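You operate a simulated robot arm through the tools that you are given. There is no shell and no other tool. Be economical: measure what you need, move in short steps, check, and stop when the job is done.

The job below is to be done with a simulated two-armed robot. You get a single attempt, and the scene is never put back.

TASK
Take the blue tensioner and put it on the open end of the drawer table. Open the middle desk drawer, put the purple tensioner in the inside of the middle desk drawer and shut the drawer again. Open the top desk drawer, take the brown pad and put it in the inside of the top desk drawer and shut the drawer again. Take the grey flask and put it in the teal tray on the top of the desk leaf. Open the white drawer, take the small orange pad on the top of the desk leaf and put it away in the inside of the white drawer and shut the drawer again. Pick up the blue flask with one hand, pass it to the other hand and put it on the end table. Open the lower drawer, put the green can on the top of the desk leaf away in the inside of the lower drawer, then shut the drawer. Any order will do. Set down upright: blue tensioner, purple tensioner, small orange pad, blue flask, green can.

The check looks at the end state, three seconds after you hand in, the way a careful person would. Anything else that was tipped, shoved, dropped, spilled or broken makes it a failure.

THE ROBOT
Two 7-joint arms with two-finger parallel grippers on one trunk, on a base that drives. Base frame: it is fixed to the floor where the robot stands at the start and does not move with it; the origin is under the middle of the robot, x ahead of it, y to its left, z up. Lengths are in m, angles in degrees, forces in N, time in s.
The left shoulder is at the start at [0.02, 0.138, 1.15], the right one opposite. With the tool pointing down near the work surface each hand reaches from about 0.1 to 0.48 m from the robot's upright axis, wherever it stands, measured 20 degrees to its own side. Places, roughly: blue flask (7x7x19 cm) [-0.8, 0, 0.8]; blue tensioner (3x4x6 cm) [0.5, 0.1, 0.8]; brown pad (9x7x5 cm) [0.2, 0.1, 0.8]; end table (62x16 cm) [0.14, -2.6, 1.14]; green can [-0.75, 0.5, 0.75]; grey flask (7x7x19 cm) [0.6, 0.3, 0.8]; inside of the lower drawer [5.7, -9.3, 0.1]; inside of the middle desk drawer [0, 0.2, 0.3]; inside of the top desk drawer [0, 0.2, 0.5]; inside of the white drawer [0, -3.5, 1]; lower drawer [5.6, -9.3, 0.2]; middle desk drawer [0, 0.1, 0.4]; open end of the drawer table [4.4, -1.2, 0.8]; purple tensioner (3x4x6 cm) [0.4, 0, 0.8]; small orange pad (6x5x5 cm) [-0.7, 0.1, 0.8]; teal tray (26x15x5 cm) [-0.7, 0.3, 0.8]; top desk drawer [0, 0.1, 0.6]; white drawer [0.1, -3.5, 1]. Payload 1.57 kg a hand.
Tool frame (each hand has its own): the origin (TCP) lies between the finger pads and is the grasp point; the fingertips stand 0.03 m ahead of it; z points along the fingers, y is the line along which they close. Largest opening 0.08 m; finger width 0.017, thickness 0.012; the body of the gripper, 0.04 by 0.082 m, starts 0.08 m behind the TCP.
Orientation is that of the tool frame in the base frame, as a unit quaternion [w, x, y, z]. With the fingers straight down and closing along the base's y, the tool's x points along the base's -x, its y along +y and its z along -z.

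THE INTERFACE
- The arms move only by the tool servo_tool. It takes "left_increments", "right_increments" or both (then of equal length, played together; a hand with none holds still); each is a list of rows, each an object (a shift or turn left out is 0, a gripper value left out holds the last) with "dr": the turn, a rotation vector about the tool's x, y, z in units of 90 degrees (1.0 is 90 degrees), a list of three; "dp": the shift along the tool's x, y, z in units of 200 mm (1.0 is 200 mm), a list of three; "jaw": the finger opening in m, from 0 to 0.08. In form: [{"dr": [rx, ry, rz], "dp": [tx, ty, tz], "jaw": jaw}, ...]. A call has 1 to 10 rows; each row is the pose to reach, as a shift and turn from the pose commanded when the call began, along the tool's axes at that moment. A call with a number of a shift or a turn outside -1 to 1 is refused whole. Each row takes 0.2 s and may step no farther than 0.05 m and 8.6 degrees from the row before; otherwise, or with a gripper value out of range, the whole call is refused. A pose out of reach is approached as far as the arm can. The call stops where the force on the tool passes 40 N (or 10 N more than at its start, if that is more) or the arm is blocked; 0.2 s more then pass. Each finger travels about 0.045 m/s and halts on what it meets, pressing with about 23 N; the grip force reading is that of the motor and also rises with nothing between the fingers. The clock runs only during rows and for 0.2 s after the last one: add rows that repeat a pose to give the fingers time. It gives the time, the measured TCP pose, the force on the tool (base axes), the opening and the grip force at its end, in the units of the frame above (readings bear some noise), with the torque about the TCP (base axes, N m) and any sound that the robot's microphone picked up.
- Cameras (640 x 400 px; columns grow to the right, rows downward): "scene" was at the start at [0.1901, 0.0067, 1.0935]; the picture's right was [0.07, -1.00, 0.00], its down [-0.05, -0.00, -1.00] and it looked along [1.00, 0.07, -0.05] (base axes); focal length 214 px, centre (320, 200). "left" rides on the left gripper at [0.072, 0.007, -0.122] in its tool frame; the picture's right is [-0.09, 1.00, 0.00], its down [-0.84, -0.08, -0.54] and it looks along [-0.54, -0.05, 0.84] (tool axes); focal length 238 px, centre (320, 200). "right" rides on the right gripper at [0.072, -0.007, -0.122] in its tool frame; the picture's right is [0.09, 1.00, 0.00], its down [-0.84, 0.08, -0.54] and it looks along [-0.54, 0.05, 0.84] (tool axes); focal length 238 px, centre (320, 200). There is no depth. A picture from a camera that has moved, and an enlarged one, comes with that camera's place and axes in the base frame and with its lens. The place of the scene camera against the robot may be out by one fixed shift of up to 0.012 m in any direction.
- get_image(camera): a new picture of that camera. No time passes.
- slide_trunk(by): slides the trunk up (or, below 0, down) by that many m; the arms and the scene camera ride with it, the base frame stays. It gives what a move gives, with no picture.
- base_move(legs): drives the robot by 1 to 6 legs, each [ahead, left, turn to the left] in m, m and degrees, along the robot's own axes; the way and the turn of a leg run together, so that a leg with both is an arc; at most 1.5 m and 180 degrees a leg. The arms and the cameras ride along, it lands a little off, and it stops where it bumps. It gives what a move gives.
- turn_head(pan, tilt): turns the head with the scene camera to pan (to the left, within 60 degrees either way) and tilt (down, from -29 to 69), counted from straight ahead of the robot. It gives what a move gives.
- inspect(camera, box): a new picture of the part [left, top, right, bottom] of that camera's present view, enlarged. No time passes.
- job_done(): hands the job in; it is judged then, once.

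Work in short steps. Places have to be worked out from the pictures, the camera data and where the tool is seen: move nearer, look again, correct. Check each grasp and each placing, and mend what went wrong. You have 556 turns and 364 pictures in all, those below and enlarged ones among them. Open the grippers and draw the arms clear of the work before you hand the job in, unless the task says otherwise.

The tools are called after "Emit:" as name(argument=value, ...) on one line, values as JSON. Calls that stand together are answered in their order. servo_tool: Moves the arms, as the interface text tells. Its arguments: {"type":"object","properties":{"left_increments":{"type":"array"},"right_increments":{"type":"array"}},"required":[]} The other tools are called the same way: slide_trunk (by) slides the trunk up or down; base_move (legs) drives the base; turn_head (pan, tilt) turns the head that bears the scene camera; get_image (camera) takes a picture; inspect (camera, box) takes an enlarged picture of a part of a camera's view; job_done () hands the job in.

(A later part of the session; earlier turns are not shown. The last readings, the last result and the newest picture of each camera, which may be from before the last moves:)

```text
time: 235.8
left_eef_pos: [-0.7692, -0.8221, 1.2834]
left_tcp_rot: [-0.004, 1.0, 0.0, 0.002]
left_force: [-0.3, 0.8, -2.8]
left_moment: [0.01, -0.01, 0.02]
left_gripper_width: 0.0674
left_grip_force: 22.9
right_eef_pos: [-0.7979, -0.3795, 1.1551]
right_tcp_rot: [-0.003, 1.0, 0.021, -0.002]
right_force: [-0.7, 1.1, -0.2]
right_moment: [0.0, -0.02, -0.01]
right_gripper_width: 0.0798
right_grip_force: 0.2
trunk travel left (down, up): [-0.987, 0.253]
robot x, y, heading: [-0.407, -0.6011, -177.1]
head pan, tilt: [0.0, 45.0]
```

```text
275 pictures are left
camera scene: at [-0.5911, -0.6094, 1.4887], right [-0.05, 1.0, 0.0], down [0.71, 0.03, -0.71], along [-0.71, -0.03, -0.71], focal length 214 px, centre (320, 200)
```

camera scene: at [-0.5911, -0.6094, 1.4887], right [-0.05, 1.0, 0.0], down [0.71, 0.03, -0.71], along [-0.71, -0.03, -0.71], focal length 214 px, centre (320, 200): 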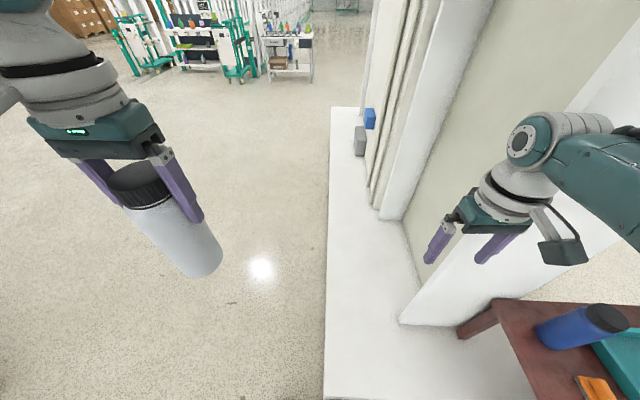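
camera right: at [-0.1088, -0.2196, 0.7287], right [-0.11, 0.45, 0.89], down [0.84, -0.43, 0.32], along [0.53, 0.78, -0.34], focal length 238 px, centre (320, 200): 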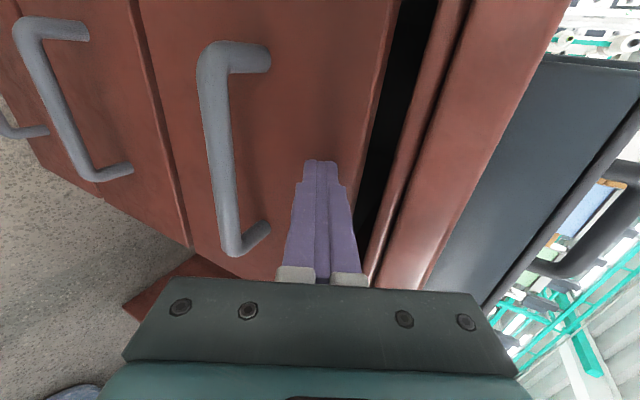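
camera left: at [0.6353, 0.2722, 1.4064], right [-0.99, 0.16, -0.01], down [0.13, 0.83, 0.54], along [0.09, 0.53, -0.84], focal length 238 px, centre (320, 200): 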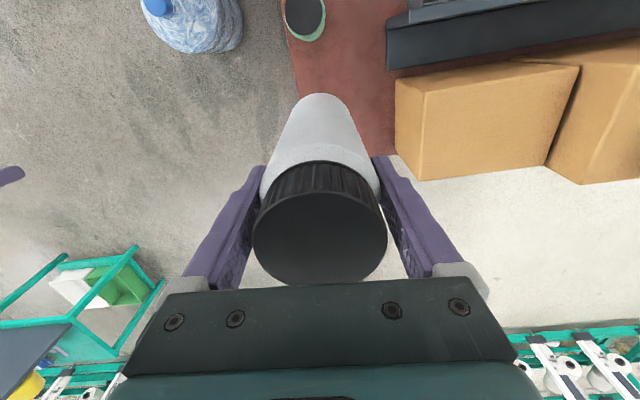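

The flask hangs straight. Slide sideways along the leaf (right) so the left hand nears the tray, correcting the heading.

Emit:
base_move(legs=[[0, 0, -2.9], [0, -0.95, 0]])

Emit:
get_image(camera="scene")

Emit:
get_image(camera="left")

```text
time: 241.2
left_eef_pos: [-0.7755, 0.1717, 1.2838]
left_tcp_rot: [-0.004, 1.0, -0.03, 0.002]
left_force: [-0.7, 0.0, -2.5]
left_moment: [0.01, 0.01, -0.02]
left_gripper_width: 0.067
left_grip_force: 23.1
right_eef_pos: [-0.7762, 0.6149, 1.1569]
right_tcp_rot: [-0.003, 1.0, -0.008, -0.002]
right_force: [0.3, -0.1, -0.3]
right_moment: [0.01, 0.02, 0.05]
right_gripper_width: 0.0798
right_grip_force: 0.0
trunk travel left (down, up): [-0.987, 0.253]
robot x, y, heading: [-0.3981, 0.3754, 179.2]
head pan, tilt: [0.0, 45.0]
```

```text
274 pictures are left
camera scene: at [-0.5834, 0.3733, 1.4887], right [0.01, 1.0, 0.0], down [0.71, -0.01, -0.71], along [-0.71, 0.01, -0.71], focal length 214 px, centre (320, 200)
```

scene: 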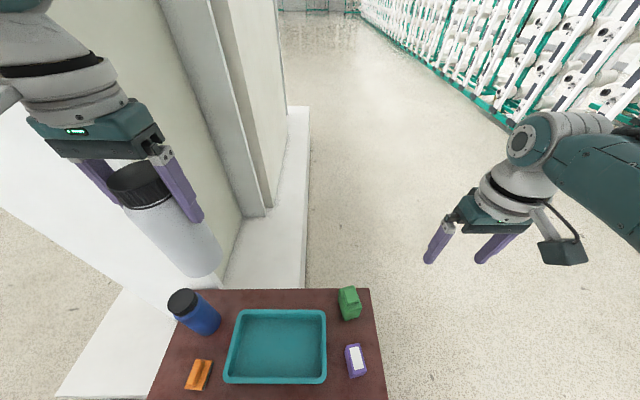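

```text
273 pictures are left
camera left: at [-0.7015, 0.1603, 1.4064], right [-0.15, -0.99, -0.01], down [-0.83, 0.12, 0.54], along [-0.53, 0.09, -0.84], focal length 238 px, centre (320, 200)
```

left: 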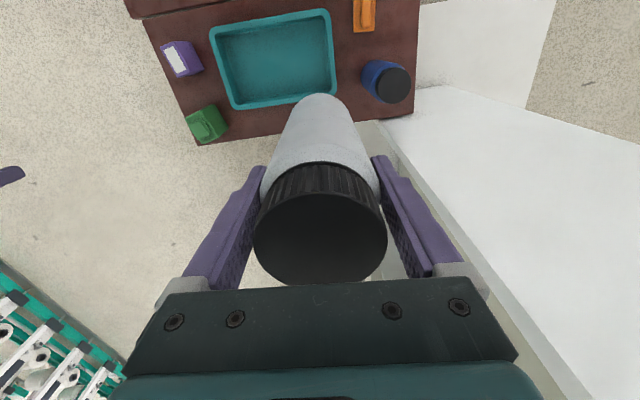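

The tray's centre is ≈(−0.72, 0.265). Adjust the base so the flask is above it, then lower most of the way.

Emit:
base_move(legs=[[-0.055, -0.093, 0.5]])

Emit:
slide_trunk(by=-0.28)

Emit:
get_image(camera="left")

Emit:
get_image(camera="scene")

```text
time: 242.4
left_eef_pos: [-0.7174, 0.2616, 1.283]
left_tcp_rot: [-0.004, 1.0, -0.027, 0.002]
left_force: [0.3, 0.8, -2.7]
left_moment: [0.0, 0.02, 0.0]
left_gripper_width: 0.0674
left_grip_force: 23.2
right_eef_pos: [-0.7225, 0.7044, 1.1558]
right_tcp_rot: [-0.005, 1.0, -0.003, -0.002]
right_force: [0.0, -0.3, 0.0]
right_moment: [-0.03, -0.02, -0.05]
right_gripper_width: 0.0799
right_grip_force: 0.0
trunk travel left (down, up): [-0.987, 0.253]
robot x, y, heading: [-0.3456, 0.4641, 179.7]
head pan, tilt: [0.0, 45.0]
```

```text
time: 245.3
left_eef_pos: [-0.7174, 0.2613, 1.0031]
left_tcp_rot: [-0.003, 1.0, -0.026, 0.003]
left_force: [-0.9, -1.1, -3.3]
left_moment: [0.03, -0.04, -0.05]
left_gripper_width: 0.0674
left_grip_force: 23.0
right_eef_pos: [-0.7236, 0.7052, 0.8755]
right_tcp_rot: [-0.003, 1.0, -0.003, -0.001]
right_force: [0.4, -0.7, 0.7]
right_moment: [-0.03, 0.0, 0.02]
right_gripper_width: 0.0801
right_grip_force: 0.0
trunk travel left (down, up): [-0.707, 0.533]
robot x, y, heading: [-0.3457, 0.4618, 179.7]
head pan, tilt: [0.0, 45.0]
```

```text
272 pictures are left
camera left: at [-0.6452, 0.2509, 1.1265], right [-0.15, -0.99, -0.01], down [-0.83, 0.12, 0.54], along [-0.53, 0.08, -0.84], focal length 238 px, centre (320, 200)
```

left: 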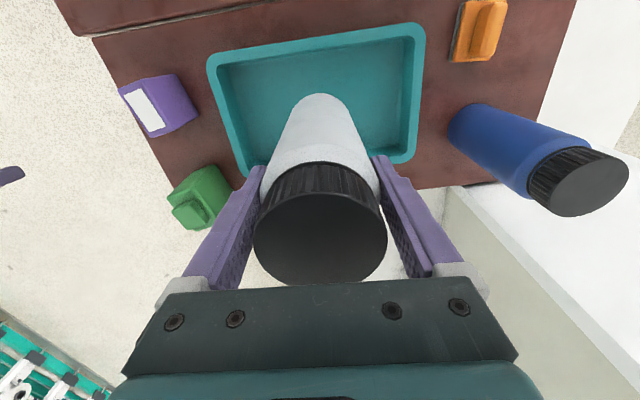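

```text
271 pictures are left
camera scene: at [-0.5285, 0.4647, 1.2087], right [0.0, 1.0, 0.0], down [0.71, 0.0, -0.71], along [-0.71, 0.0, -0.71], focal length 214 px, centre (320, 200)
```

scene: 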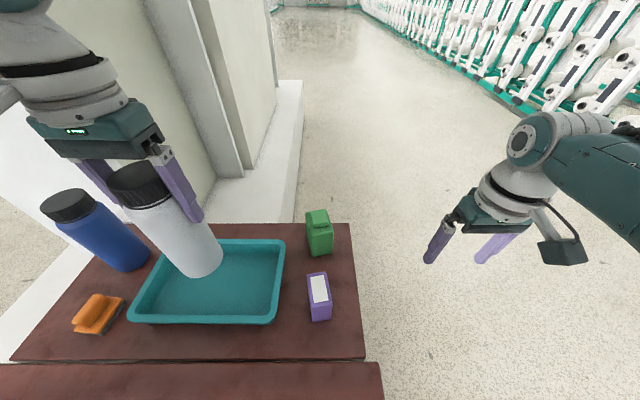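

The flask is over the tray's middle. Lower 8 cm, then feel for contact.

Emit:
slide_trunk(by=-0.078)

Emit:
servo_tool(left_increments=[{"dp": [0, 0, 0.02]}, {"dp": [0, 0, 0.04]}])

Emit:
servo_tool(left_increments=[{"dp": [0, 0, 0.015]}, {"dp": [0, 0, 0.03]}])

```text
time: 246.4
left_eef_pos: [-0.7185, 0.2623, 0.9255]
left_tcp_rot: [-0.003, 1.0, -0.027, 0.002]
left_force: [0.2, 0.4, -2.5]
left_moment: [0.0, 0.0, -0.01]
left_gripper_width: 0.0672
left_grip_force: 23.5
right_eef_pos: [-0.7231, 0.7052, 0.7977]
right_tcp_rot: [-0.004, 1.0, -0.003, -0.001]
right_force: [0.0, 1.9, 0.6]
right_moment: [0.0, 0.0, -0.03]
right_gripper_width: 0.0798
right_grip_force: 0.1
trunk travel left (down, up): [-0.629, 0.611]
robot x, y, heading: [-0.3492, 0.4606, 179.5]
head pan, tilt: [0.0, 45.0]
```

```text
time: 247.0
left_eef_pos: [-0.7176, 0.2614, 0.9164]
left_tcp_rot: [-0.003, 1.0, -0.027, 0.001]
left_force: [0.0, 0.2, -3.6]
left_moment: [-0.02, 0.0, -0.02]
left_gripper_width: 0.0674
left_grip_force: 23.1
right_eef_pos: [-0.7235, 0.7042, 0.7974]
right_tcp_rot: [-0.003, 1.0, -0.003, -0.001]
right_force: [-0.4, -0.5, -0.2]
right_moment: [-0.02, 0.0, -0.01]
right_gripper_width: 0.08
right_grip_force: 0.1
trunk travel left (down, up): [-0.629, 0.611]
robot x, y, heading: [-0.344, 0.4614, 179.7]
head pan, tilt: [0.0, 45.0]
```

```text
time: 247.6
left_eef_pos: [-0.7181, 0.2612, 0.911]
left_tcp_rot: [-0.004, 1.0, -0.027, 0.002]
left_force: [0.4, 0.1, -3.6]
left_moment: [0.02, 0.04, -0.01]
left_gripper_width: 0.0675
left_grip_force: 23.3
right_eef_pos: [-0.7229, 0.705, 0.7988]
right_tcp_rot: [-0.003, 1.0, -0.004, -0.002]
right_force: [-0.2, -0.1, -0.2]
right_moment: [-0.04, 0.01, -0.03]
right_gripper_width: 0.08
right_grip_force: 0.0
trunk travel left (down, up): [-0.629, 0.611]
robot x, y, heading: [-0.3442, 0.4625, 179.9]
head pan, tilt: [0.0, 45.0]
```

Emit:
servo_tool(left_increments=[{"dp": [0, 0, 0.01]}, {"dp": [0, 0, 0.02]}])

Emit:
servo_tool(left_increments=[{"dp": [0, 0, 0.01]}, {"dp": [0, 0, 0.015]}])

```text
time: 248.2
left_eef_pos: [-0.717, 0.261, 0.9083]
left_tcp_rot: [-0.004, 1.0, -0.027, 0.002]
left_force: [2.8, 1.8, 4.3]
left_moment: [-0.1, -0.24, 0.05]
left_gripper_width: 0.0678
left_grip_force: 23.0
right_eef_pos: [-0.7219, 0.7046, 0.798]
right_tcp_rot: [-0.003, 1.0, -0.004, -0.002]
right_force: [0.1, 0.3, 0.9]
right_moment: [0.01, 0.02, 0.0]
right_gripper_width: 0.08
right_grip_force: 0.0
trunk travel left (down, up): [-0.629, 0.611]
robot x, y, heading: [-0.3504, 0.4624, 179.9]
head pan, tilt: [0.0, 45.0]
```

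```text
time: 248.8
left_eef_pos: [-0.7194, 0.2606, 0.9074]
left_tcp_rot: [-0.004, 1.0, -0.026, -0.001]
left_force: [3.8, 1.5, 21.3]
left_moment: [-0.08, 0.04, -0.07]
left_gripper_width: 0.0672
left_grip_force: 23.1
right_eef_pos: [-0.7245, 0.7047, 0.7991]
right_tcp_rot: [-0.004, 1.0, -0.004, -0.002]
right_force: [-0.2, -0.1, -0.2]
right_moment: [0.0, 0.0, -0.03]
right_gripper_width: 0.0803
right_grip_force: 0.2
trunk travel left (down, up): [-0.629, 0.611]
robot x, y, heading: [-0.3482, 0.4611, 179.8]
head pan, tilt: [0.0, 45.0]
```

Contact. Ease and release, then raise.

Emit:
servo_tool(left_increments=[{"dp": [0, 0, -0.012]}, {"dp": [0, 0, -0.012], "jaw": 0.08}, {"dp": [0, 0, -0.012]}, {"dp": [0, 0, -0.012]}])

Emit:
slide_trunk(by=0.25)

Emit:
get_image(camera="left")

Emit:
get_image(camera="scene")

```text
time: 249.8
left_eef_pos: [-0.7176, 0.2628, 0.9069]
left_tcp_rot: [-0.004, 1.0, -0.027, 0.002]
left_force: [0.2, 0.3, -1.0]
left_moment: [0.03, -0.03, 0.01]
left_gripper_width: 0.0804
left_grip_force: 0.1
right_eef_pos: [-0.7239, 0.7054, 0.7985]
right_tcp_rot: [-0.004, 1.0, -0.004, -0.002]
right_force: [-0.3, 0.0, -0.1]
right_moment: [-0.02, 0.0, 0.01]
right_gripper_width: 0.0797
right_grip_force: 0.0
trunk travel left (down, up): [-0.629, 0.611]
robot x, y, heading: [-0.3463, 0.4659, 179.7]
head pan, tilt: [0.0, 45.0]
```

```text
time: 252.4
left_eef_pos: [-0.7185, 0.262, 1.1579]
left_tcp_rot: [-0.003, 1.0, -0.027, 0.001]
left_force: [-0.2, -0.2, -0.1]
left_moment: [-0.02, 0.0, 0.01]
left_gripper_width: 0.08
left_grip_force: 0.1
right_eef_pos: [-0.7239, 0.7042, 1.0493]
right_tcp_rot: [-0.004, 1.0, -0.003, -0.001]
right_force: [0.4, 1.2, 0.3]
right_moment: [-0.01, -0.01, 0.01]
right_gripper_width: 0.0798
right_grip_force: 0.1
trunk travel left (down, up): [-0.879, 0.361]
robot x, y, heading: [-0.3464, 0.4631, 179.5]
head pan, tilt: [0.0, 45.0]
```

```text
270 pictures are left
camera left: at [-0.6456, 0.251, 1.2806], right [-0.15, -0.99, -0.01], down [-0.83, 0.12, 0.54], along [-0.53, 0.08, -0.84], focal length 238 px, centre (320, 200)
```

left: 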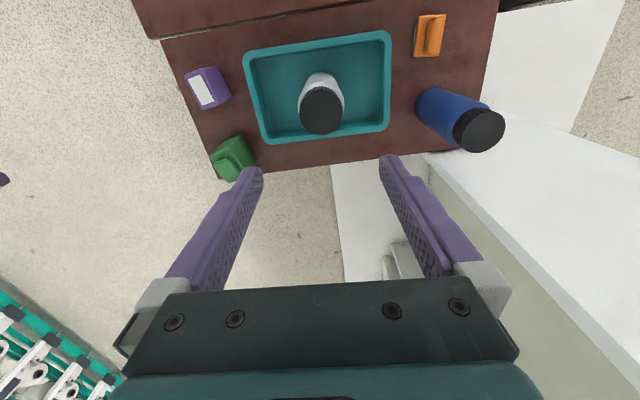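

```text
269 pictures are left
camera scene: at [-0.5286, 0.4646, 1.3807], right [0.0, 1.0, 0.0], down [0.71, 0.0, -0.71], along [-0.71, 0.0, -0.71], focal length 214 px, centre (320, 200)
```

scene: 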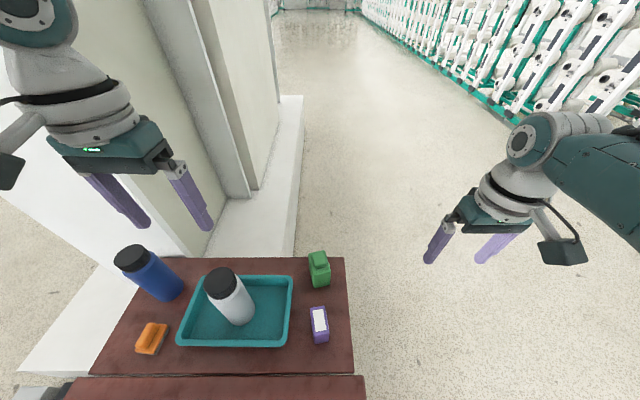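

The grey flask stands upright in the tray. Next, the blue flask with the left hand: move the base so the left hand is above it (≈(−0.78, 0.037)).

Emit:
base_move(legs=[[0.06, 0.225, 0.4]])

Emit:
get_image(camera="left")

```text
time: 254.1
left_eef_pos: [-0.7789, 0.0406, 1.1577]
left_tcp_rot: [-0.004, 1.0, -0.025, 0.002]
left_force: [1.0, 1.2, 0.6]
left_moment: [-0.01, 0.0, -0.02]
left_gripper_width: 0.0802
left_grip_force: 0.0
right_eef_pos: [-0.7851, 0.4845, 1.0485]
right_tcp_rot: [-0.004, 1.0, -0.003, -0.001]
right_force: [-0.5, 1.1, -0.3]
right_moment: [0.0, -0.02, -0.03]
right_gripper_width: 0.0799
right_grip_force: 0.0
trunk travel left (down, up): [-0.879, 0.361]
robot x, y, heading: [-0.4079, 0.248, 179.8]
head pan, tilt: [0.0, 45.0]
```

```text
268 pictures are left
camera left: at [-0.7059, 0.0302, 1.2806], right [-0.14, -0.99, -0.01], down [-0.83, 0.12, 0.54], along [-0.53, 0.08, -0.84], focal length 238 px, centre (320, 200)
```

left: 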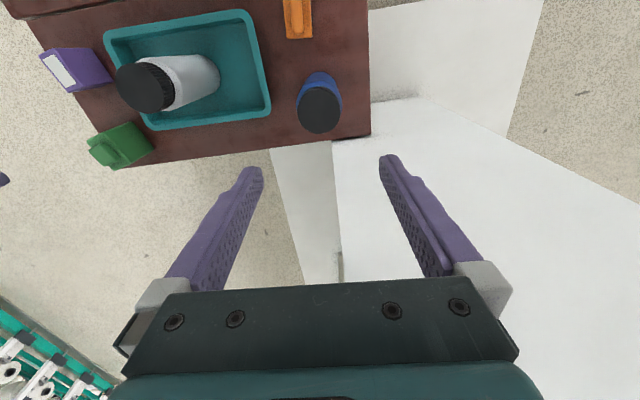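

The cap is exactly under the left hand. But the right hand would come down on the green can, so first raise it and move it outward.

Emit:
servo_tool(right_increments=[{"dp": [0, -0.1, -0.15]}, {"dp": [0, -0.2, -0.3]}, {"dp": [0, -0.3, -0.45]}, {"dp": [0, -0.4, -0.6]}, {"dp": [0, -0.5, -0.75]}])

Emit:
slide_trunk(by=-0.18)

Emit:
get_image(camera="left")

Emit:
get_image(camera="scene")

```text
time: 255.3
left_eef_pos: [-0.7787, 0.0424, 1.1577]
left_tcp_rot: [-0.004, 1.0, -0.025, 0.003]
left_force: [1.2, 0.2, -0.2]
left_moment: [0.0, 0.01, -0.01]
left_gripper_width: 0.0803
left_grip_force: 0.1
right_eef_pos: [-0.7842, 0.5831, 1.2001]
right_tcp_rot: [-0.004, 1.0, -0.001, -0.002]
right_force: [-0.9, 0.8, -0.9]
right_moment: [0.03, -0.01, -0.04]
right_gripper_width: 0.0799
right_grip_force: 0.2
trunk travel left (down, up): [-0.879, 0.361]
robot x, y, heading: [-0.4077, 0.2438, 179.9]
head pan, tilt: [0.0, 45.0]
```

```text
time: 257.3
left_eef_pos: [-0.779, 0.0411, 0.9781]
left_tcp_rot: [-0.004, 1.0, -0.025, 0.002]
left_force: [-0.6, 0.2, -0.4]
left_moment: [-0.03, 0.0, 0.01]
left_gripper_width: 0.0801
left_grip_force: 0.1
right_eef_pos: [-0.7832, 0.5833, 1.0206]
right_tcp_rot: [-0.004, 1.0, -0.003, -0.002]
right_force: [-0.5, 0.5, -0.1]
right_moment: [0.01, -0.01, 0.03]
right_gripper_width: 0.08
right_grip_force: 0.0
trunk travel left (down, up): [-0.699, 0.541]
robot x, y, heading: [-0.4051, 0.2394, 180.1]
head pan, tilt: [0.0, 45.0]
```

```text
267 pictures are left
camera left: at [-0.7059, 0.0301, 1.1007], right [-0.14, -0.99, -0.01], down [-0.83, 0.12, 0.54], along [-0.53, 0.08, -0.84], focal length 238 px, centre (320, 200)
```

left: 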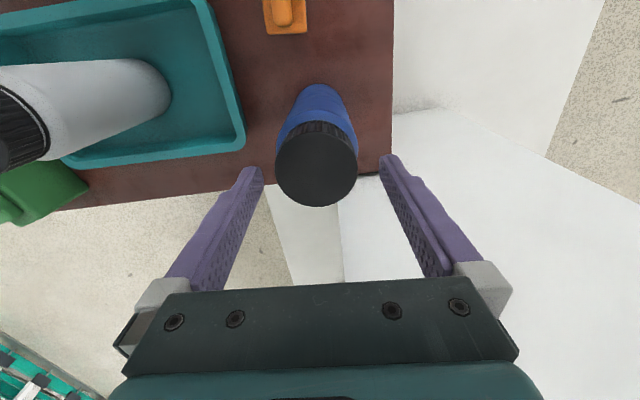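

```text
266 pictures are left
camera scene: at [-0.5895, 0.244, 1.2008], right [0.0, 1.0, 0.0], down [0.71, 0.0, -0.71], along [-0.71, 0.0, -0.71], focal length 214 px, centre (320, 200)
```

scene: 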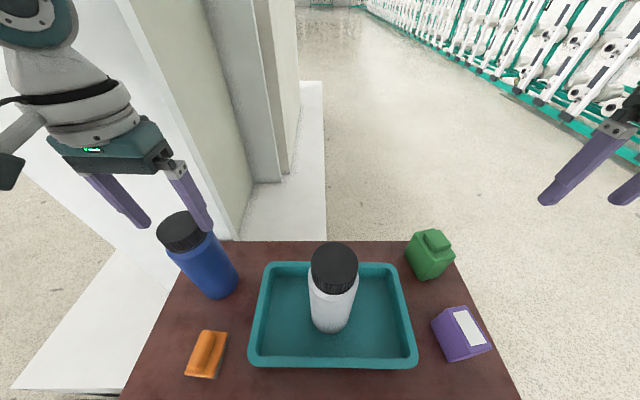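

Good. Shift 4 mm, descend 7 cm and close.

Emit:
servo_tool(left_increments=[{"dp": [0, -0.02, 0]}, {"dp": [0, -0.02, 0]}])

Emit:
slide_trunk(by=-0.066)

Emit:
servo_tool(left_increments=[{"jaw": 0.0}, {"jaw": 0.0}, {"jaw": 0.0}, {"jaw": 0.0}])

Emit:
slide_trunk(by=0.38)

Emit:
get_image(camera="left")

Emit:
get_image(camera="scene")

```text
time: 257.9
left_eef_pos: [-0.777, 0.044, 0.9776]
left_tcp_rot: [-0.002, 1.0, -0.025, 0.002]
left_force: [0.5, 0.5, 1.1]
left_moment: [-0.01, -0.01, 0.01]
left_gripper_width: 0.0799
left_grip_force: 0.1
right_eef_pos: [-0.7848, 0.5826, 1.0204]
right_tcp_rot: [-0.003, 1.0, -0.003, -0.002]
right_force: [0.5, 0.2, -0.1]
right_moment: [0.01, -0.02, -0.01]
right_gripper_width: 0.0799
right_grip_force: 0.1
trunk travel left (down, up): [-0.699, 0.541]
robot x, y, heading: [-0.4074, 0.2442, 179.8]
head pan, tilt: [0.0, 45.0]
```

```text
time: 259.0
left_eef_pos: [-0.7784, 0.0448, 0.9115]
left_tcp_rot: [-0.004, 1.0, -0.025, 0.001]
left_force: [-0.7, 0.7, 0.0]
left_moment: [0.01, 0.0, 0.02]
left_gripper_width: 0.0799
left_grip_force: 0.0
right_eef_pos: [-0.7837, 0.5838, 0.9537]
right_tcp_rot: [-0.004, 1.0, -0.003, -0.002]
right_force: [0.9, -0.1, 0.7]
right_moment: [-0.01, -0.02, 0.04]
right_gripper_width: 0.0801
right_grip_force: 0.0
trunk travel left (down, up): [-0.633, 0.607]
robot x, y, heading: [-0.4094, 0.2419, 179.9]
head pan, tilt: [0.0, 45.0]
```

```text
time: 260.0
left_eef_pos: [-0.7768, 0.0441, 0.912]
left_tcp_rot: [-0.003, 1.0, -0.025, 0.002]
left_force: [0.2, -1.7, 0.0]
left_moment: [-0.26, -0.02, 0.04]
left_gripper_width: 0.067
left_grip_force: 23.2
right_eef_pos: [-0.7842, 0.5834, 0.9535]
right_tcp_rot: [-0.004, 1.0, -0.003, -0.002]
right_force: [0.5, 0.4, -0.3]
right_moment: [-0.02, 0.02, 0.01]
right_gripper_width: 0.08
right_grip_force: 0.0
trunk travel left (down, up): [-0.633, 0.607]
robot x, y, heading: [-0.4076, 0.2465, 180.1]
head pan, tilt: [0.0, 45.0]
```

```text
time: 263.6
left_eef_pos: [-0.7776, 0.045, 1.2922]
left_tcp_rot: [-0.004, 1.0, -0.026, 0.002]
left_force: [0.1, 1.1, -2.7]
left_moment: [0.01, -0.03, 0.01]
left_gripper_width: 0.0672
left_grip_force: 22.8
right_eef_pos: [-0.7841, 0.583, 1.3337]
right_tcp_rot: [-0.004, 1.0, -0.003, -0.002]
right_force: [-1.0, -0.6, 0.7]
right_moment: [0.01, 0.01, -0.04]
right_gripper_width: 0.0801
right_grip_force: 0.1
trunk travel left (down, up): [-1.013, 0.227]
robot x, y, heading: [-0.4107, 0.2416, 179.7]
head pan, tilt: [0.0, 45.0]
```

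```text
265 pictures are left
camera left: at [-0.7047, 0.0341, 1.4148], right [-0.14, -0.99, -0.01], down [-0.83, 0.12, 0.54], along [-0.53, 0.08, -0.84], focal length 238 px, centre (320, 200)
```

left: 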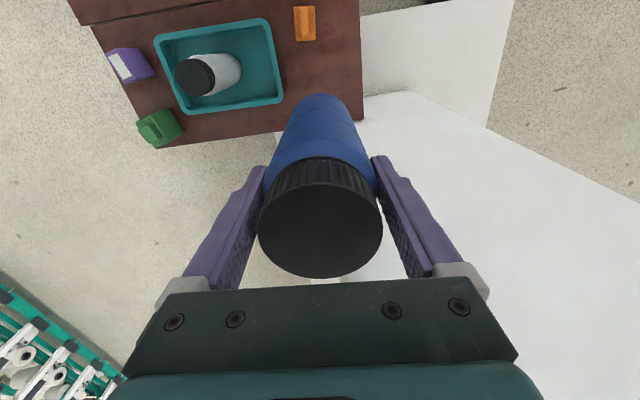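

```text
264 pictures are left
camera scene: at [-0.5894, 0.244, 1.5146], right [0.0, 1.0, 0.0], down [0.71, 0.0, -0.71], along [-0.71, 0.0, -0.71], focal length 214 px, centre (320, 200)
```

scene: 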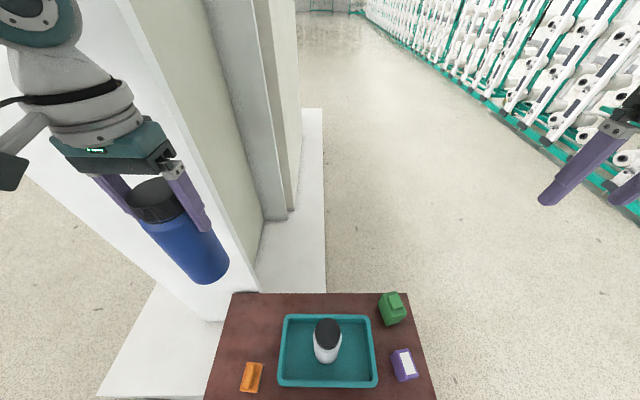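

The flask is lifted. For the hand-over I move to open floor, away from the leaf.

Emit:
base_move(legs=[[0, 0.95, 0]])

Emit:
servo_tool(right_increments=[{"dr": [-0.062, 0.026, 0.062]}, {"dr": [-0.124, 0.052, 0.124]}, {"dr": [-0.187, 0.077, 0.187]}, {"dr": [-0.249, 0.103, 0.249]}, {"dr": [-0.311, 0.129, 0.311]}, {"dr": [-0.373, 0.155, 0.373]}, {"dr": [-0.436, 0.18, 0.436]}, {"dr": [-0.498, 0.206, 0.498]}, {"dr": [-0.56, 0.232, 0.56]}])

Emit:
get_image(camera="scene")

```text
time: 268.5
left_eef_pos: [-0.7923, -0.8837, 1.2923]
left_tcp_rot: [-0.003, 0.999, -0.036, 0.002]
left_force: [-0.5, 0.1, -3.4]
left_moment: [-0.03, -0.01, 0.0]
left_gripper_width: 0.067
left_grip_force: 23.0
right_eef_pos: [-0.7882, -0.3455, 1.334]
right_tcp_rot: [-0.004, 1.0, -0.012, -0.002]
right_force: [0.0, 0.4, 0.7]
right_moment: [0.02, -0.02, -0.02]
right_gripper_width: 0.0802
right_grip_force: 0.0
trunk travel left (down, up): [-1.013, 0.227]
robot x, y, heading: [-0.4202, -0.6925, 178.6]
head pan, tilt: [0.0, 45.0]
```

```text
time: 270.5
left_eef_pos: [-0.7931, -0.8837, 1.29]
left_tcp_rot: [-0.004, 0.999, -0.036, 0.002]
left_force: [0.2, -0.5, -2.3]
left_moment: [-0.02, -0.02, -0.02]
left_gripper_width: 0.0671
left_grip_force: 22.6
right_eef_pos: [-0.752, -0.3582, 1.3396]
right_tcp_rot: [0.41, 0.793, -0.421, 0.161]
right_force: [0.7, 0.6, 0.5]
right_moment: [0.01, -0.03, 0.02]
right_gripper_width: 0.08
right_grip_force: 0.0
right hand out of reach, approached as far as the arm can: row 6, 7, 8, 9
trunk travel left (down, up): [-1.013, 0.227]
robot x, y, heading: [-0.4242, -0.6936, 178.9]
head pan, tilt: [0.0, 45.0]
```

```text
263 pictures are left
camera scene: at [-0.6011, -0.6882, 1.5147], right [0.02, 1.0, 0.0], down [0.71, -0.02, -0.71], along [-0.71, 0.02, -0.71], focal length 214 px, centre (320, 200)
```

scene: 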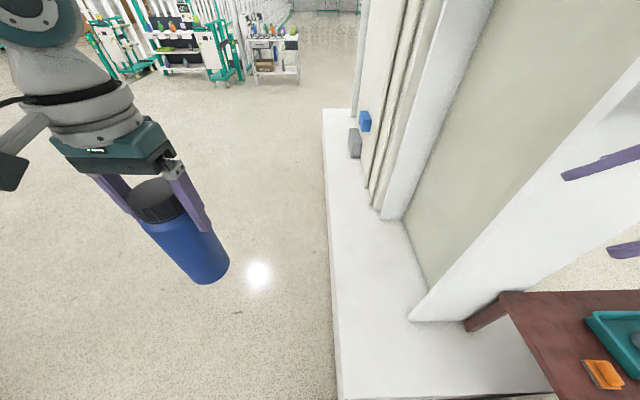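

I continue the turn while bringing the right hand inward and down, which eases the arm.

Emit:
servo_tool(right_increments=[{"dp": [0, 0.02, 0.15], "dr": [-0.03, 0.013, 0.03]}, {"dp": [0, 0.04, 0.3], "dr": [-0.062, 0.026, 0.062]}, {"dp": [0, 0.06, 0.45], "dr": [-0.124, 0.052, 0.124]}, {"dp": [0, 0.08, 0.6], "dr": [-0.187, 0.078, 0.187]}, {"dp": [0, 0.1, 0.75], "dr": [-0.249, 0.105, 0.251]}, {"dp": [0, 0.13, 0.9], "dr": [-0.311, 0.132, 0.314]}, {"dp": [0, 0.16, 0.9], "dr": [-0.373, 0.158, 0.378]}, {"dp": [0, 0.16, 0.9], "dr": [-0.435, 0.185, 0.441]}, {"dp": [0, 0.16, 0.9], "dr": [-0.496, 0.212, 0.503]}, {"dp": [0, 0.16, 0.9], "dr": [-0.555, 0.238, 0.563]}])

Emit:
get_image(camera="scene")

```text
time: 272.7
left_eef_pos: [-0.7933, -0.8839, 1.2916]
left_tcp_rot: [-0.004, 0.999, -0.036, 0.002]
left_force: [-0.4, 0.2, -2.0]
left_moment: [-0.01, 0.0, 0.03]
left_gripper_width: 0.0674
left_grip_force: 23.1
right_eef_pos: [-0.7934, -0.5086, 1.2479]
right_tcp_rot: [-0.656, -0.264, 0.656, -0.265]
right_force: [0.2, -0.1, -0.4]
right_moment: [-0.03, 0.0, 0.03]
right_gripper_width: 0.0802
right_grip_force: 0.1
right hand out of reach, approached as far as the arm can: row 6
trunk travel left (down, up): [-1.013, 0.227]
robot x, y, heading: [-0.4229, -0.6911, 178.6]
head pan, tilt: [0.0, 45.0]
```

```text
262 pictures are left
camera scene: at [-0.6011, -0.6882, 1.5147], right [0.02, 1.0, 0.0], down [0.71, -0.02, -0.71], along [-0.71, 0.02, -0.71], focal length 214 px, centre (320, 200)
```

scene: 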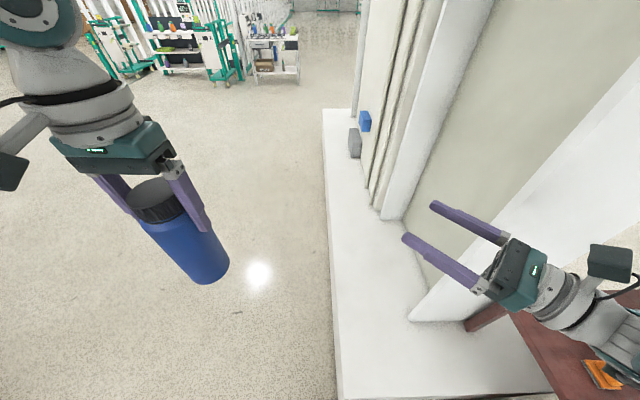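

The right hand now points horizontally, camera on top. Bring the flask towards the middle and the right hand to a pre-grasp spot 12 cm from it.

Emit:
servo_tool(left_increments=[{"dp": [-0.06, -0.12, 0]}, {"dp": [-0.12, -0.23, 0]}, {"dp": [-0.18, -0.35, 0]}, {"dp": [-0.24, -0.47, 0]}, {"dp": [-0.29, -0.58, 0]}, {"dp": [-0.29, -0.58, 0]}], right_increments=[{"dp": [-0.06, -0.15, 0.09]}, {"dp": [-0.12, -0.3, 0.18]}, {"dp": [-0.18, -0.45, 0.28]}, {"dp": [-0.24, -0.6, 0.37]}, {"dp": [-0.29, -0.745, 0.465]}, {"dp": [-0.29, -0.745, 0.465]}])

Emit:
get_image(camera="right")

Emit:
get_image(camera="scene")

```text
time: 274.1
left_eef_pos: [-0.8406, -0.7629, 1.2923]
left_tcp_rot: [-0.003, 0.999, -0.036, 0.002]
left_force: [0.2, -0.3, -2.9]
left_moment: [0.0, -0.02, 0.0]
left_gripper_width: 0.067
left_grip_force: 22.8
right_eef_pos: [-0.7491, -0.6808, 1.2073]
right_tcp_rot: [-0.655, -0.265, 0.656, -0.264]
right_force: [-0.3, -0.1, 0.1]
right_moment: [-0.01, 0.01, 0.03]
right_gripper_width: 0.0799
right_grip_force: 0.0
right hand out of reach, approached as far as the arm can: row 4, 5, 6
trunk travel left (down, up): [-1.013, 0.227]
robot x, y, heading: [-0.4216, -0.6915, 179.0]
head pan, tilt: [0.0, 45.0]
```

```text
261 pictures are left
camera right: at [-0.655, -0.6006, 1.2781], right [-0.69, 0.72, 0.09], down [0.34, 0.43, -0.84], along [-0.64, -0.55, -0.54], focal length 238 px, centre (320, 200)
```

right: 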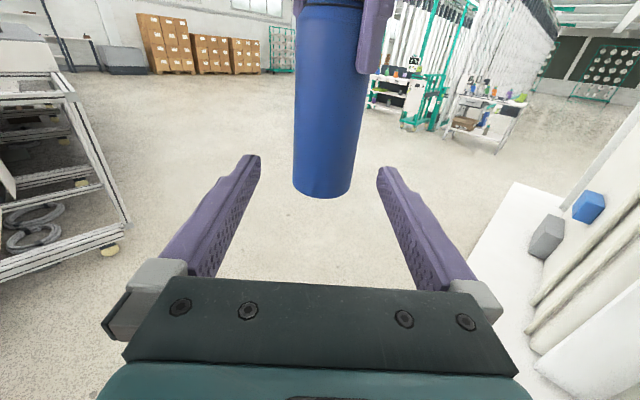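

```text
260 pictures are left
camera scene: at [-0.6011, -0.6882, 1.5147], right [0.02, 1.0, 0.0], down [0.71, -0.02, -0.71], along [-0.71, 0.02, -0.71], focal length 214 px, centre (320, 200)
```

scene: 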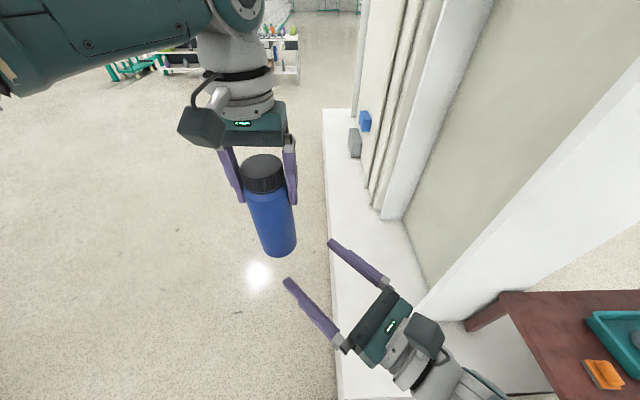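

Alignment is within 4 mm. Advance the right hand 12.3 cm around the flask's lower body.

Emit:
servo_tool(right_increments=[{"dp": [0.085, 0.02, 0.1], "jaw": 0.08}, {"dp": [0.085, 0.02, 0.2]}, {"dp": [0.085, 0.02, 0.3]}, {"dp": [0.085, 0.02, 0.4]}])

Emit:
get_image(camera="right")

```text
time: 275.1
left_eef_pos: [-0.8398, -0.7636, 1.2924]
left_tcp_rot: [-0.004, 0.999, -0.035, 0.002]
left_force: [0.3, -0.6, -2.3]
left_moment: [0.03, -0.01, 0.01]
left_gripper_width: 0.0673
left_grip_force: 23.0
right_eef_pos: [-0.7982, -0.7199, 1.2372]
right_tcp_rot: [0.655, 0.265, -0.655, 0.265]
right_force: [0.4, -1.3, 0.2]
right_moment: [-0.02, 0.03, 0.02]
right_gripper_width: 0.08
right_grip_force: 0.0
right hand out of reach, approached as far as the arm can: row 1, 3, 4
trunk travel left (down, up): [-1.013, 0.227]
robot x, y, heading: [-0.4167, -0.6936, 178.5]
head pan, tilt: [0.0, 45.0]
```

```text
259 pictures are left
camera right: at [-0.7033, -0.6378, 1.3075], right [-0.69, 0.72, 0.09], down [0.34, 0.43, -0.84], along [-0.64, -0.55, -0.54], focal length 238 px, centre (320, 200)
```

right: 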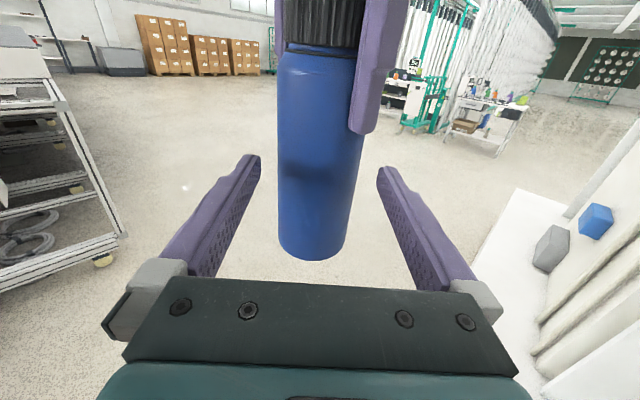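

The right arm's reach ends here, so I bring the flask up 5 cm and into the right jaws with the left hand instead.

Emit:
servo_tool(left_increments=[{"dp": [0, 0, -0.13]}, {"dp": [0, 0, -0.25]}, {"dp": [0.06, -0.078, -0.25]}, {"dp": [0.12, -0.156, -0.25]}, {"dp": [0.19, -0.234, -0.25]}, {"dp": [0.19, -0.234, -0.25]}])

Emit:
get_image(camera="right")

Emit:
get_image(camera="scene")

```text
time: 276.5
left_eef_pos: [-0.8009, -0.7185, 1.3416]
left_tcp_rot: [-0.003, 0.999, -0.036, 0.001]
left_force: [-0.2, 0.3, -2.3]
left_moment: [0.04, -0.03, 0.01]
left_gripper_width: 0.0674
left_grip_force: 22.7
right_eef_pos: [-0.7967, -0.7186, 1.2358]
right_tcp_rot: [-0.655, -0.266, 0.656, -0.264]
right_force: [0.1, 0.7, 0.1]
right_moment: [-0.02, -0.01, -0.03]
right_gripper_width: 0.0799
right_grip_force: 0.0
trunk travel left (down, up): [-1.013, 0.227]
robot x, y, heading: [-0.4183, -0.6904, 178.7]
head pan, tilt: [0.0, 45.0]
```

```text
258 pictures are left
camera right: at [-0.7031, -0.6376, 1.3074], right [-0.69, 0.72, 0.09], down [0.34, 0.43, -0.84], along [-0.64, -0.55, -0.54], focal length 238 px, centre (320, 200)
```

right: 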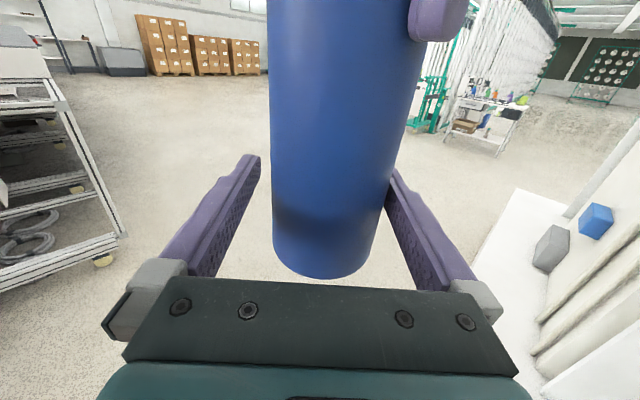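

```text
257 pictures are left
camera scene: at [-0.6011, -0.6882, 1.5147], right [0.02, 1.0, 0.0], down [0.71, -0.02, -0.71], along [-0.71, 0.02, -0.71], focal length 214 px, centre (320, 200)
```

scene: 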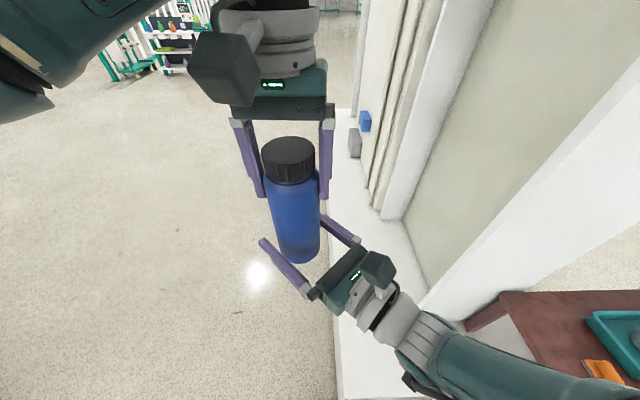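

The flask is inside the right jaws. Close the right gripper.

Emit:
servo_tool(right_increments=[{"jaw": 0.0}, {"jaw": 0.0}, {"jaw": 0.0}, {"jaw": 0.0}])

Emit:
get_image(camera="right")

```text
time: 277.5
left_eef_pos: [-0.8007, -0.7198, 1.3407]
left_tcp_rot: [-0.002, 0.999, -0.034, 0.004]
left_force: [12.6, -11.0, 4.1]
left_moment: [-0.64, -0.52, 0.22]
left_gripper_width: 0.0674
left_grip_force: 23.4
right_eef_pos: [-0.7981, -0.718, 1.2351]
right_tcp_rot: [-0.655, -0.264, 0.657, -0.263]
right_force: [-12.7, 11.2, -5.4]
right_moment: [-0.53, -0.88, -0.25]
right_gripper_width: 0.0673
right_grip_force: 22.8
trunk travel left (down, up): [-1.013, 0.227]
robot x, y, heading: [-0.421, -0.6906, 178.8]
head pan, tilt: [0.0, 45.0]
```

```text
256 pictures are left
camera right: at [-0.7038, -0.6365, 1.3072], right [-0.69, 0.72, 0.09], down [0.34, 0.43, -0.84], along [-0.64, -0.55, -0.54], focal length 238 px, centre (320, 200)
```

right: 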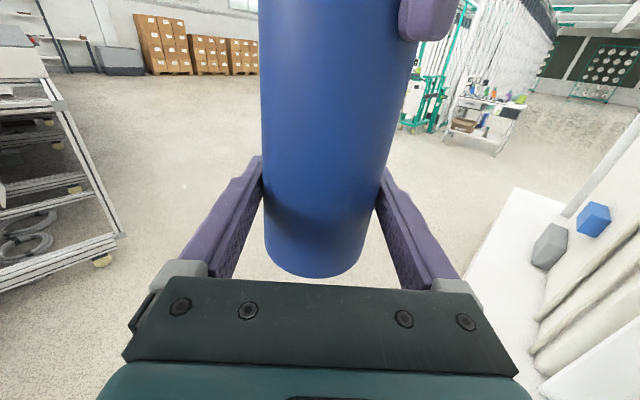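

Both hands hold it. Relieve the sideways force, then open the left hand and raise it clear.

Emit:
servo_tool(right_increments=[{"dp": [0, 0.01, 0]}, {"dp": [0, 0.018, 0]}])

Emit:
servo_tool(left_increments=[{"jaw": 0.08}, {"jaw": 0.08}, {"jaw": 0.08}])

Emit:
get_image(camera="left")

```text
time: 278.1
left_eef_pos: [-0.8007, -0.718, 1.3429]
left_tcp_rot: [-0.002, 0.999, -0.036, 0.001]
left_force: [6.9, -7.9, 3.4]
left_moment: [-0.61, -0.62, 0.3]
left_gripper_width: 0.0669
left_grip_force: 23.0
right_eef_pos: [-0.7989, -0.7159, 1.2365]
right_tcp_rot: [-0.655, -0.266, 0.656, -0.265]
right_force: [-7.5, 8.0, -3.9]
right_moment: [-0.13, -0.22, -0.31]
right_gripper_width: 0.0673
right_grip_force: 23.2
trunk travel left (down, up): [-1.013, 0.227]
robot x, y, heading: [-0.4184, -0.6898, 178.6]
head pan, tilt: [0.0, 45.0]
```

```text
time: 278.9
left_eef_pos: [-0.8005, -0.7189, 1.3415]
left_tcp_rot: [-0.004, 0.999, -0.035, 0.002]
left_force: [0.0, -0.6, 0.1]
left_moment: [0.01, -0.02, -0.01]
left_gripper_width: 0.0801
left_grip_force: 0.1
right_eef_pos: [-0.7987, -0.7144, 1.2353]
right_tcp_rot: [-0.655, -0.266, 0.655, -0.265]
right_force: [-0.2, 0.7, -0.2]
right_moment: [0.01, 0.0, 0.0]
right_gripper_width: 0.0673
right_grip_force: 23.1
trunk travel left (down, up): [-1.013, 0.227]
robot x, y, heading: [-0.4194, -0.6932, 178.5]
head pan, tilt: [0.0, 45.0]
```

```text
255 pictures are left
camera left: at [-0.7289, -0.7303, 1.4652], right [-0.16, -0.99, -0.01], down [-0.83, 0.13, 0.54], along [-0.53, 0.09, -0.84], focal length 238 px, centre (320, 200)
```

left: 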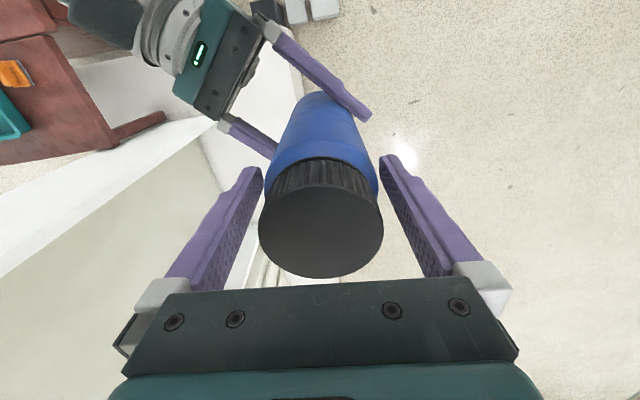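

Left is free. Raise it 8.5 cm and then out to the left.

Emit:
servo_tool(left_increments=[{"dp": [0, 0, -0.14]}, {"dp": [0, 0, -0.28]}, {"dp": [0, 0, -0.43]}])

Emit:
get_image(camera="scene")

```text
time: 279.7
left_eef_pos: [-0.7993, -0.72, 1.4309]
left_tcp_rot: [-0.003, 0.999, -0.036, 0.002]
left_force: [0.4, -0.1, 0.9]
left_moment: [0.0, -0.01, 0.01]
left_gripper_width: 0.0801
left_grip_force: 0.0
right_eef_pos: [-0.7991, -0.7153, 1.2357]
right_tcp_rot: [-0.655, -0.266, 0.656, -0.265]
right_force: [-0.4, 0.4, -0.3]
right_moment: [-0.03, -0.01, 0.0]
right_gripper_width: 0.067
right_grip_force: 23.2
trunk travel left (down, up): [-1.013, 0.227]
robot x, y, heading: [-0.4162, -0.6934, 178.8]
head pan, tilt: [0.0, 45.0]
```

```text
254 pictures are left
camera scene: at [-0.6011, -0.6882, 1.5146], right [0.02, 1.0, 0.0], down [0.71, -0.02, -0.71], along [-0.71, 0.02, -0.71], focal length 214 px, centre (320, 200)
```

scene: 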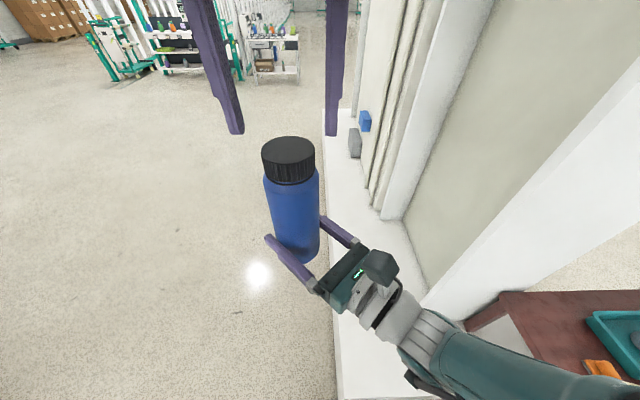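

Hand-over done. Move the left hand out and down to its working place, and carry the flask out to the right side.

Emit:
servo_tool(left_increments=[{"dp": [0, 0.18, 0]}, {"dp": [0, 0.36, 0]}, {"dp": [0, 0.54, 0.1]}, {"dp": [0, 0.72, 0.25]}, {"dp": [0, 0.85, 0.4]}, {"dp": [0, 0.85, 0.5]}], right_increments=[{"dp": [0, 0.07, -0.14]}, {"dp": [0, 0.14, -0.28]}, {"dp": [0, 0.21, -0.42]}, {"dp": [0, 0.28, -0.56]}, {"dp": [0, 0.35, -0.69]}, {"dp": [0, 0.42, -0.82]}])

Emit:
servo_tool(right_increments=[{"dp": [0, 0.07, -0.14]}, {"dp": [0, 0.14, -0.28]}, {"dp": [0, 0.21, -0.42]}, {"dp": [0, 0.28, -0.56]}, {"dp": [0, 0.35, -0.69]}, {"dp": [0, 0.42, -0.82]}])

Emit:
get_image(camera="right")

```text
time: 281.1
left_eef_pos: [-0.8133, -0.8883, 1.3302]
left_tcp_rot: [-0.004, 0.999, -0.035, 0.002]
left_force: [0.6, 0.6, 0.1]
left_moment: [0.01, 0.01, 0.02]
left_gripper_width: 0.0799
left_grip_force: 0.1
right_eef_pos: [-0.7465, -0.5371, 1.2184]
right_tcp_rot: [0.656, 0.266, -0.655, 0.266]
right_force: [0.1, -0.1, 0.4]
right_moment: [0.02, -0.03, 0.0]
right_gripper_width: 0.0672
right_grip_force: 23.0
right hand out of reach, approached as far as the arm can: row 1, 2, 3, 4, 5, 6
trunk travel left (down, up): [-1.013, 0.227]
robot x, y, heading: [-0.4209, -0.693, 178.8]
head pan, tilt: [0.0, 45.0]
```

```text
time: 282.5
left_eef_pos: [-0.8138, -0.8882, 1.3299]
left_tcp_rot: [-0.003, 0.999, -0.036, 0.002]
left_force: [-0.5, -0.7, -0.1]
left_moment: [-0.03, -0.01, -0.03]
left_gripper_width: 0.08
left_grip_force: 0.1
right_eef_pos: [-0.6631, -0.4041, 1.2475]
right_tcp_rot: [-0.655, -0.266, 0.655, -0.266]
right_force: [0.0, -0.7, -2.7]
right_moment: [0.0, -0.02, 0.01]
right_gripper_width: 0.0672
right_grip_force: 23.1
right hand out of reach, approached as far as the arm can: row 2, 3, 4, 5, 6
trunk travel left (down, up): [-1.013, 0.227]
robot x, y, heading: [-0.4158, -0.6907, 178.6]
head pan, tilt: [0.0, 45.0]
```

```text
253 pictures are left
camera right: at [-0.569, -0.3229, 1.3182], right [-0.69, 0.72, 0.09], down [0.34, 0.43, -0.84], along [-0.64, -0.55, -0.54], focal length 238 px, centre (320, 200)
```

right: 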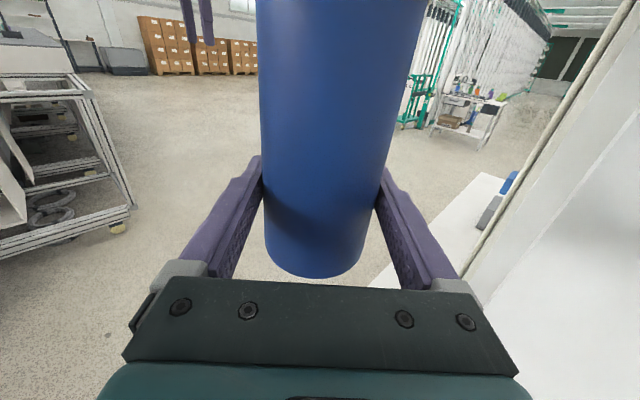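

The flask is held upright at the right side. Before planning the approach to the orange pad I check where the left elbow really is.

Emit:
turn_head(pan=60, tilt=10)

Emit:
get_image(camera="scene")

Emit:
turn_head(pan=-60, tilt=20)

Emit:
get_image(camera="scene")

```text
time: 283.8
left_eef_pos: [-0.8137, -0.8879, 1.3287]
left_tcp_rot: [-0.003, 0.999, -0.036, 0.001]
left_force: [0.1, 0.1, -0.1]
left_moment: [0.02, 0.03, 0.0]
left_gripper_width: 0.0799
left_grip_force: 0.1
right_eef_pos: [-0.6635, -0.4045, 1.2474]
right_tcp_rot: [0.656, 0.265, -0.655, 0.265]
right_force: [0.3, 0.3, -1.7]
right_moment: [-0.04, 0.01, 0.0]
right_gripper_width: 0.0669
right_grip_force: 22.9
trunk travel left (down, up): [-1.013, 0.227]
robot x, y, heading: [-0.4189, -0.6926, 178.6]
head pan, tilt: [60.0, 10.0]
```

```text
252 pictures are left
camera scene: at [-0.5682, -0.7695, 1.5696], right [-0.85, 0.52, 0.0], down [0.09, 0.15, -0.98], along [-0.51, -0.84, -0.17], focal length 214 px, centre (320, 200)
```

scene: 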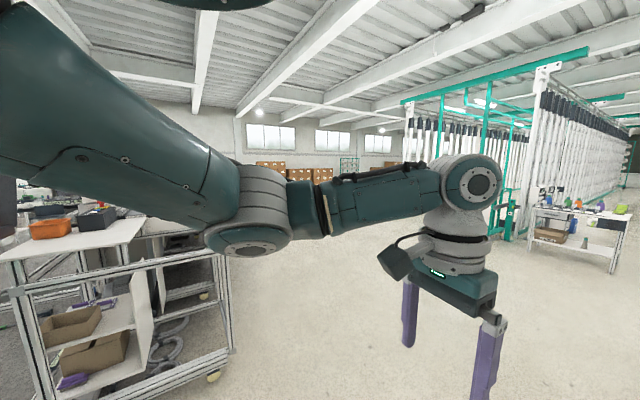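

```text
time: 285.8
left_eef_pos: [-0.8142, -0.8879, 1.3291]
left_tcp_rot: [-0.004, 0.999, -0.036, 0.002]
left_force: [-1.0, -0.3, 0.4]
left_moment: [0.0, -0.04, 0.01]
left_gripper_width: 0.0801
left_grip_force: 0.0
right_eef_pos: [-0.6635, -0.4045, 1.2464]
right_tcp_rot: [-0.655, -0.266, 0.656, -0.265]
right_force: [-0.6, -0.3, -2.7]
right_moment: [0.0, 0.01, 0.04]
right_gripper_width: 0.067
right_grip_force: 22.6
trunk travel left (down, up): [-1.013, 0.227]
robot x, y, heading: [-0.4185, -0.6925, 178.5]
head pan, tilt: [-60.0, 20.0]
```

```text
251 pictures are left
camera scene: at [-0.5646, -0.6085, 1.5533], right [0.88, 0.48, 0.0], down [0.16, -0.3, -0.94], along [-0.45, 0.82, -0.34], focal length 214 px, centre (320, 200)
```

scene: 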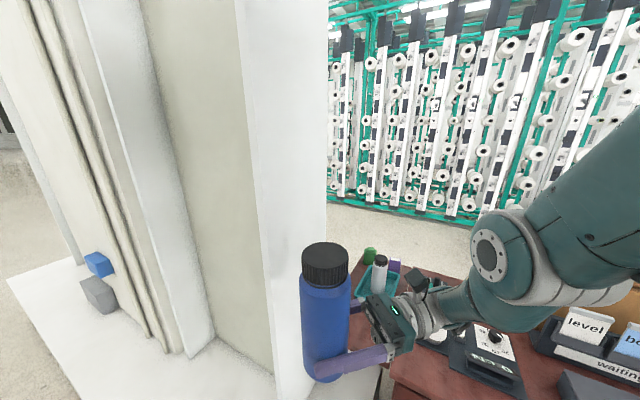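

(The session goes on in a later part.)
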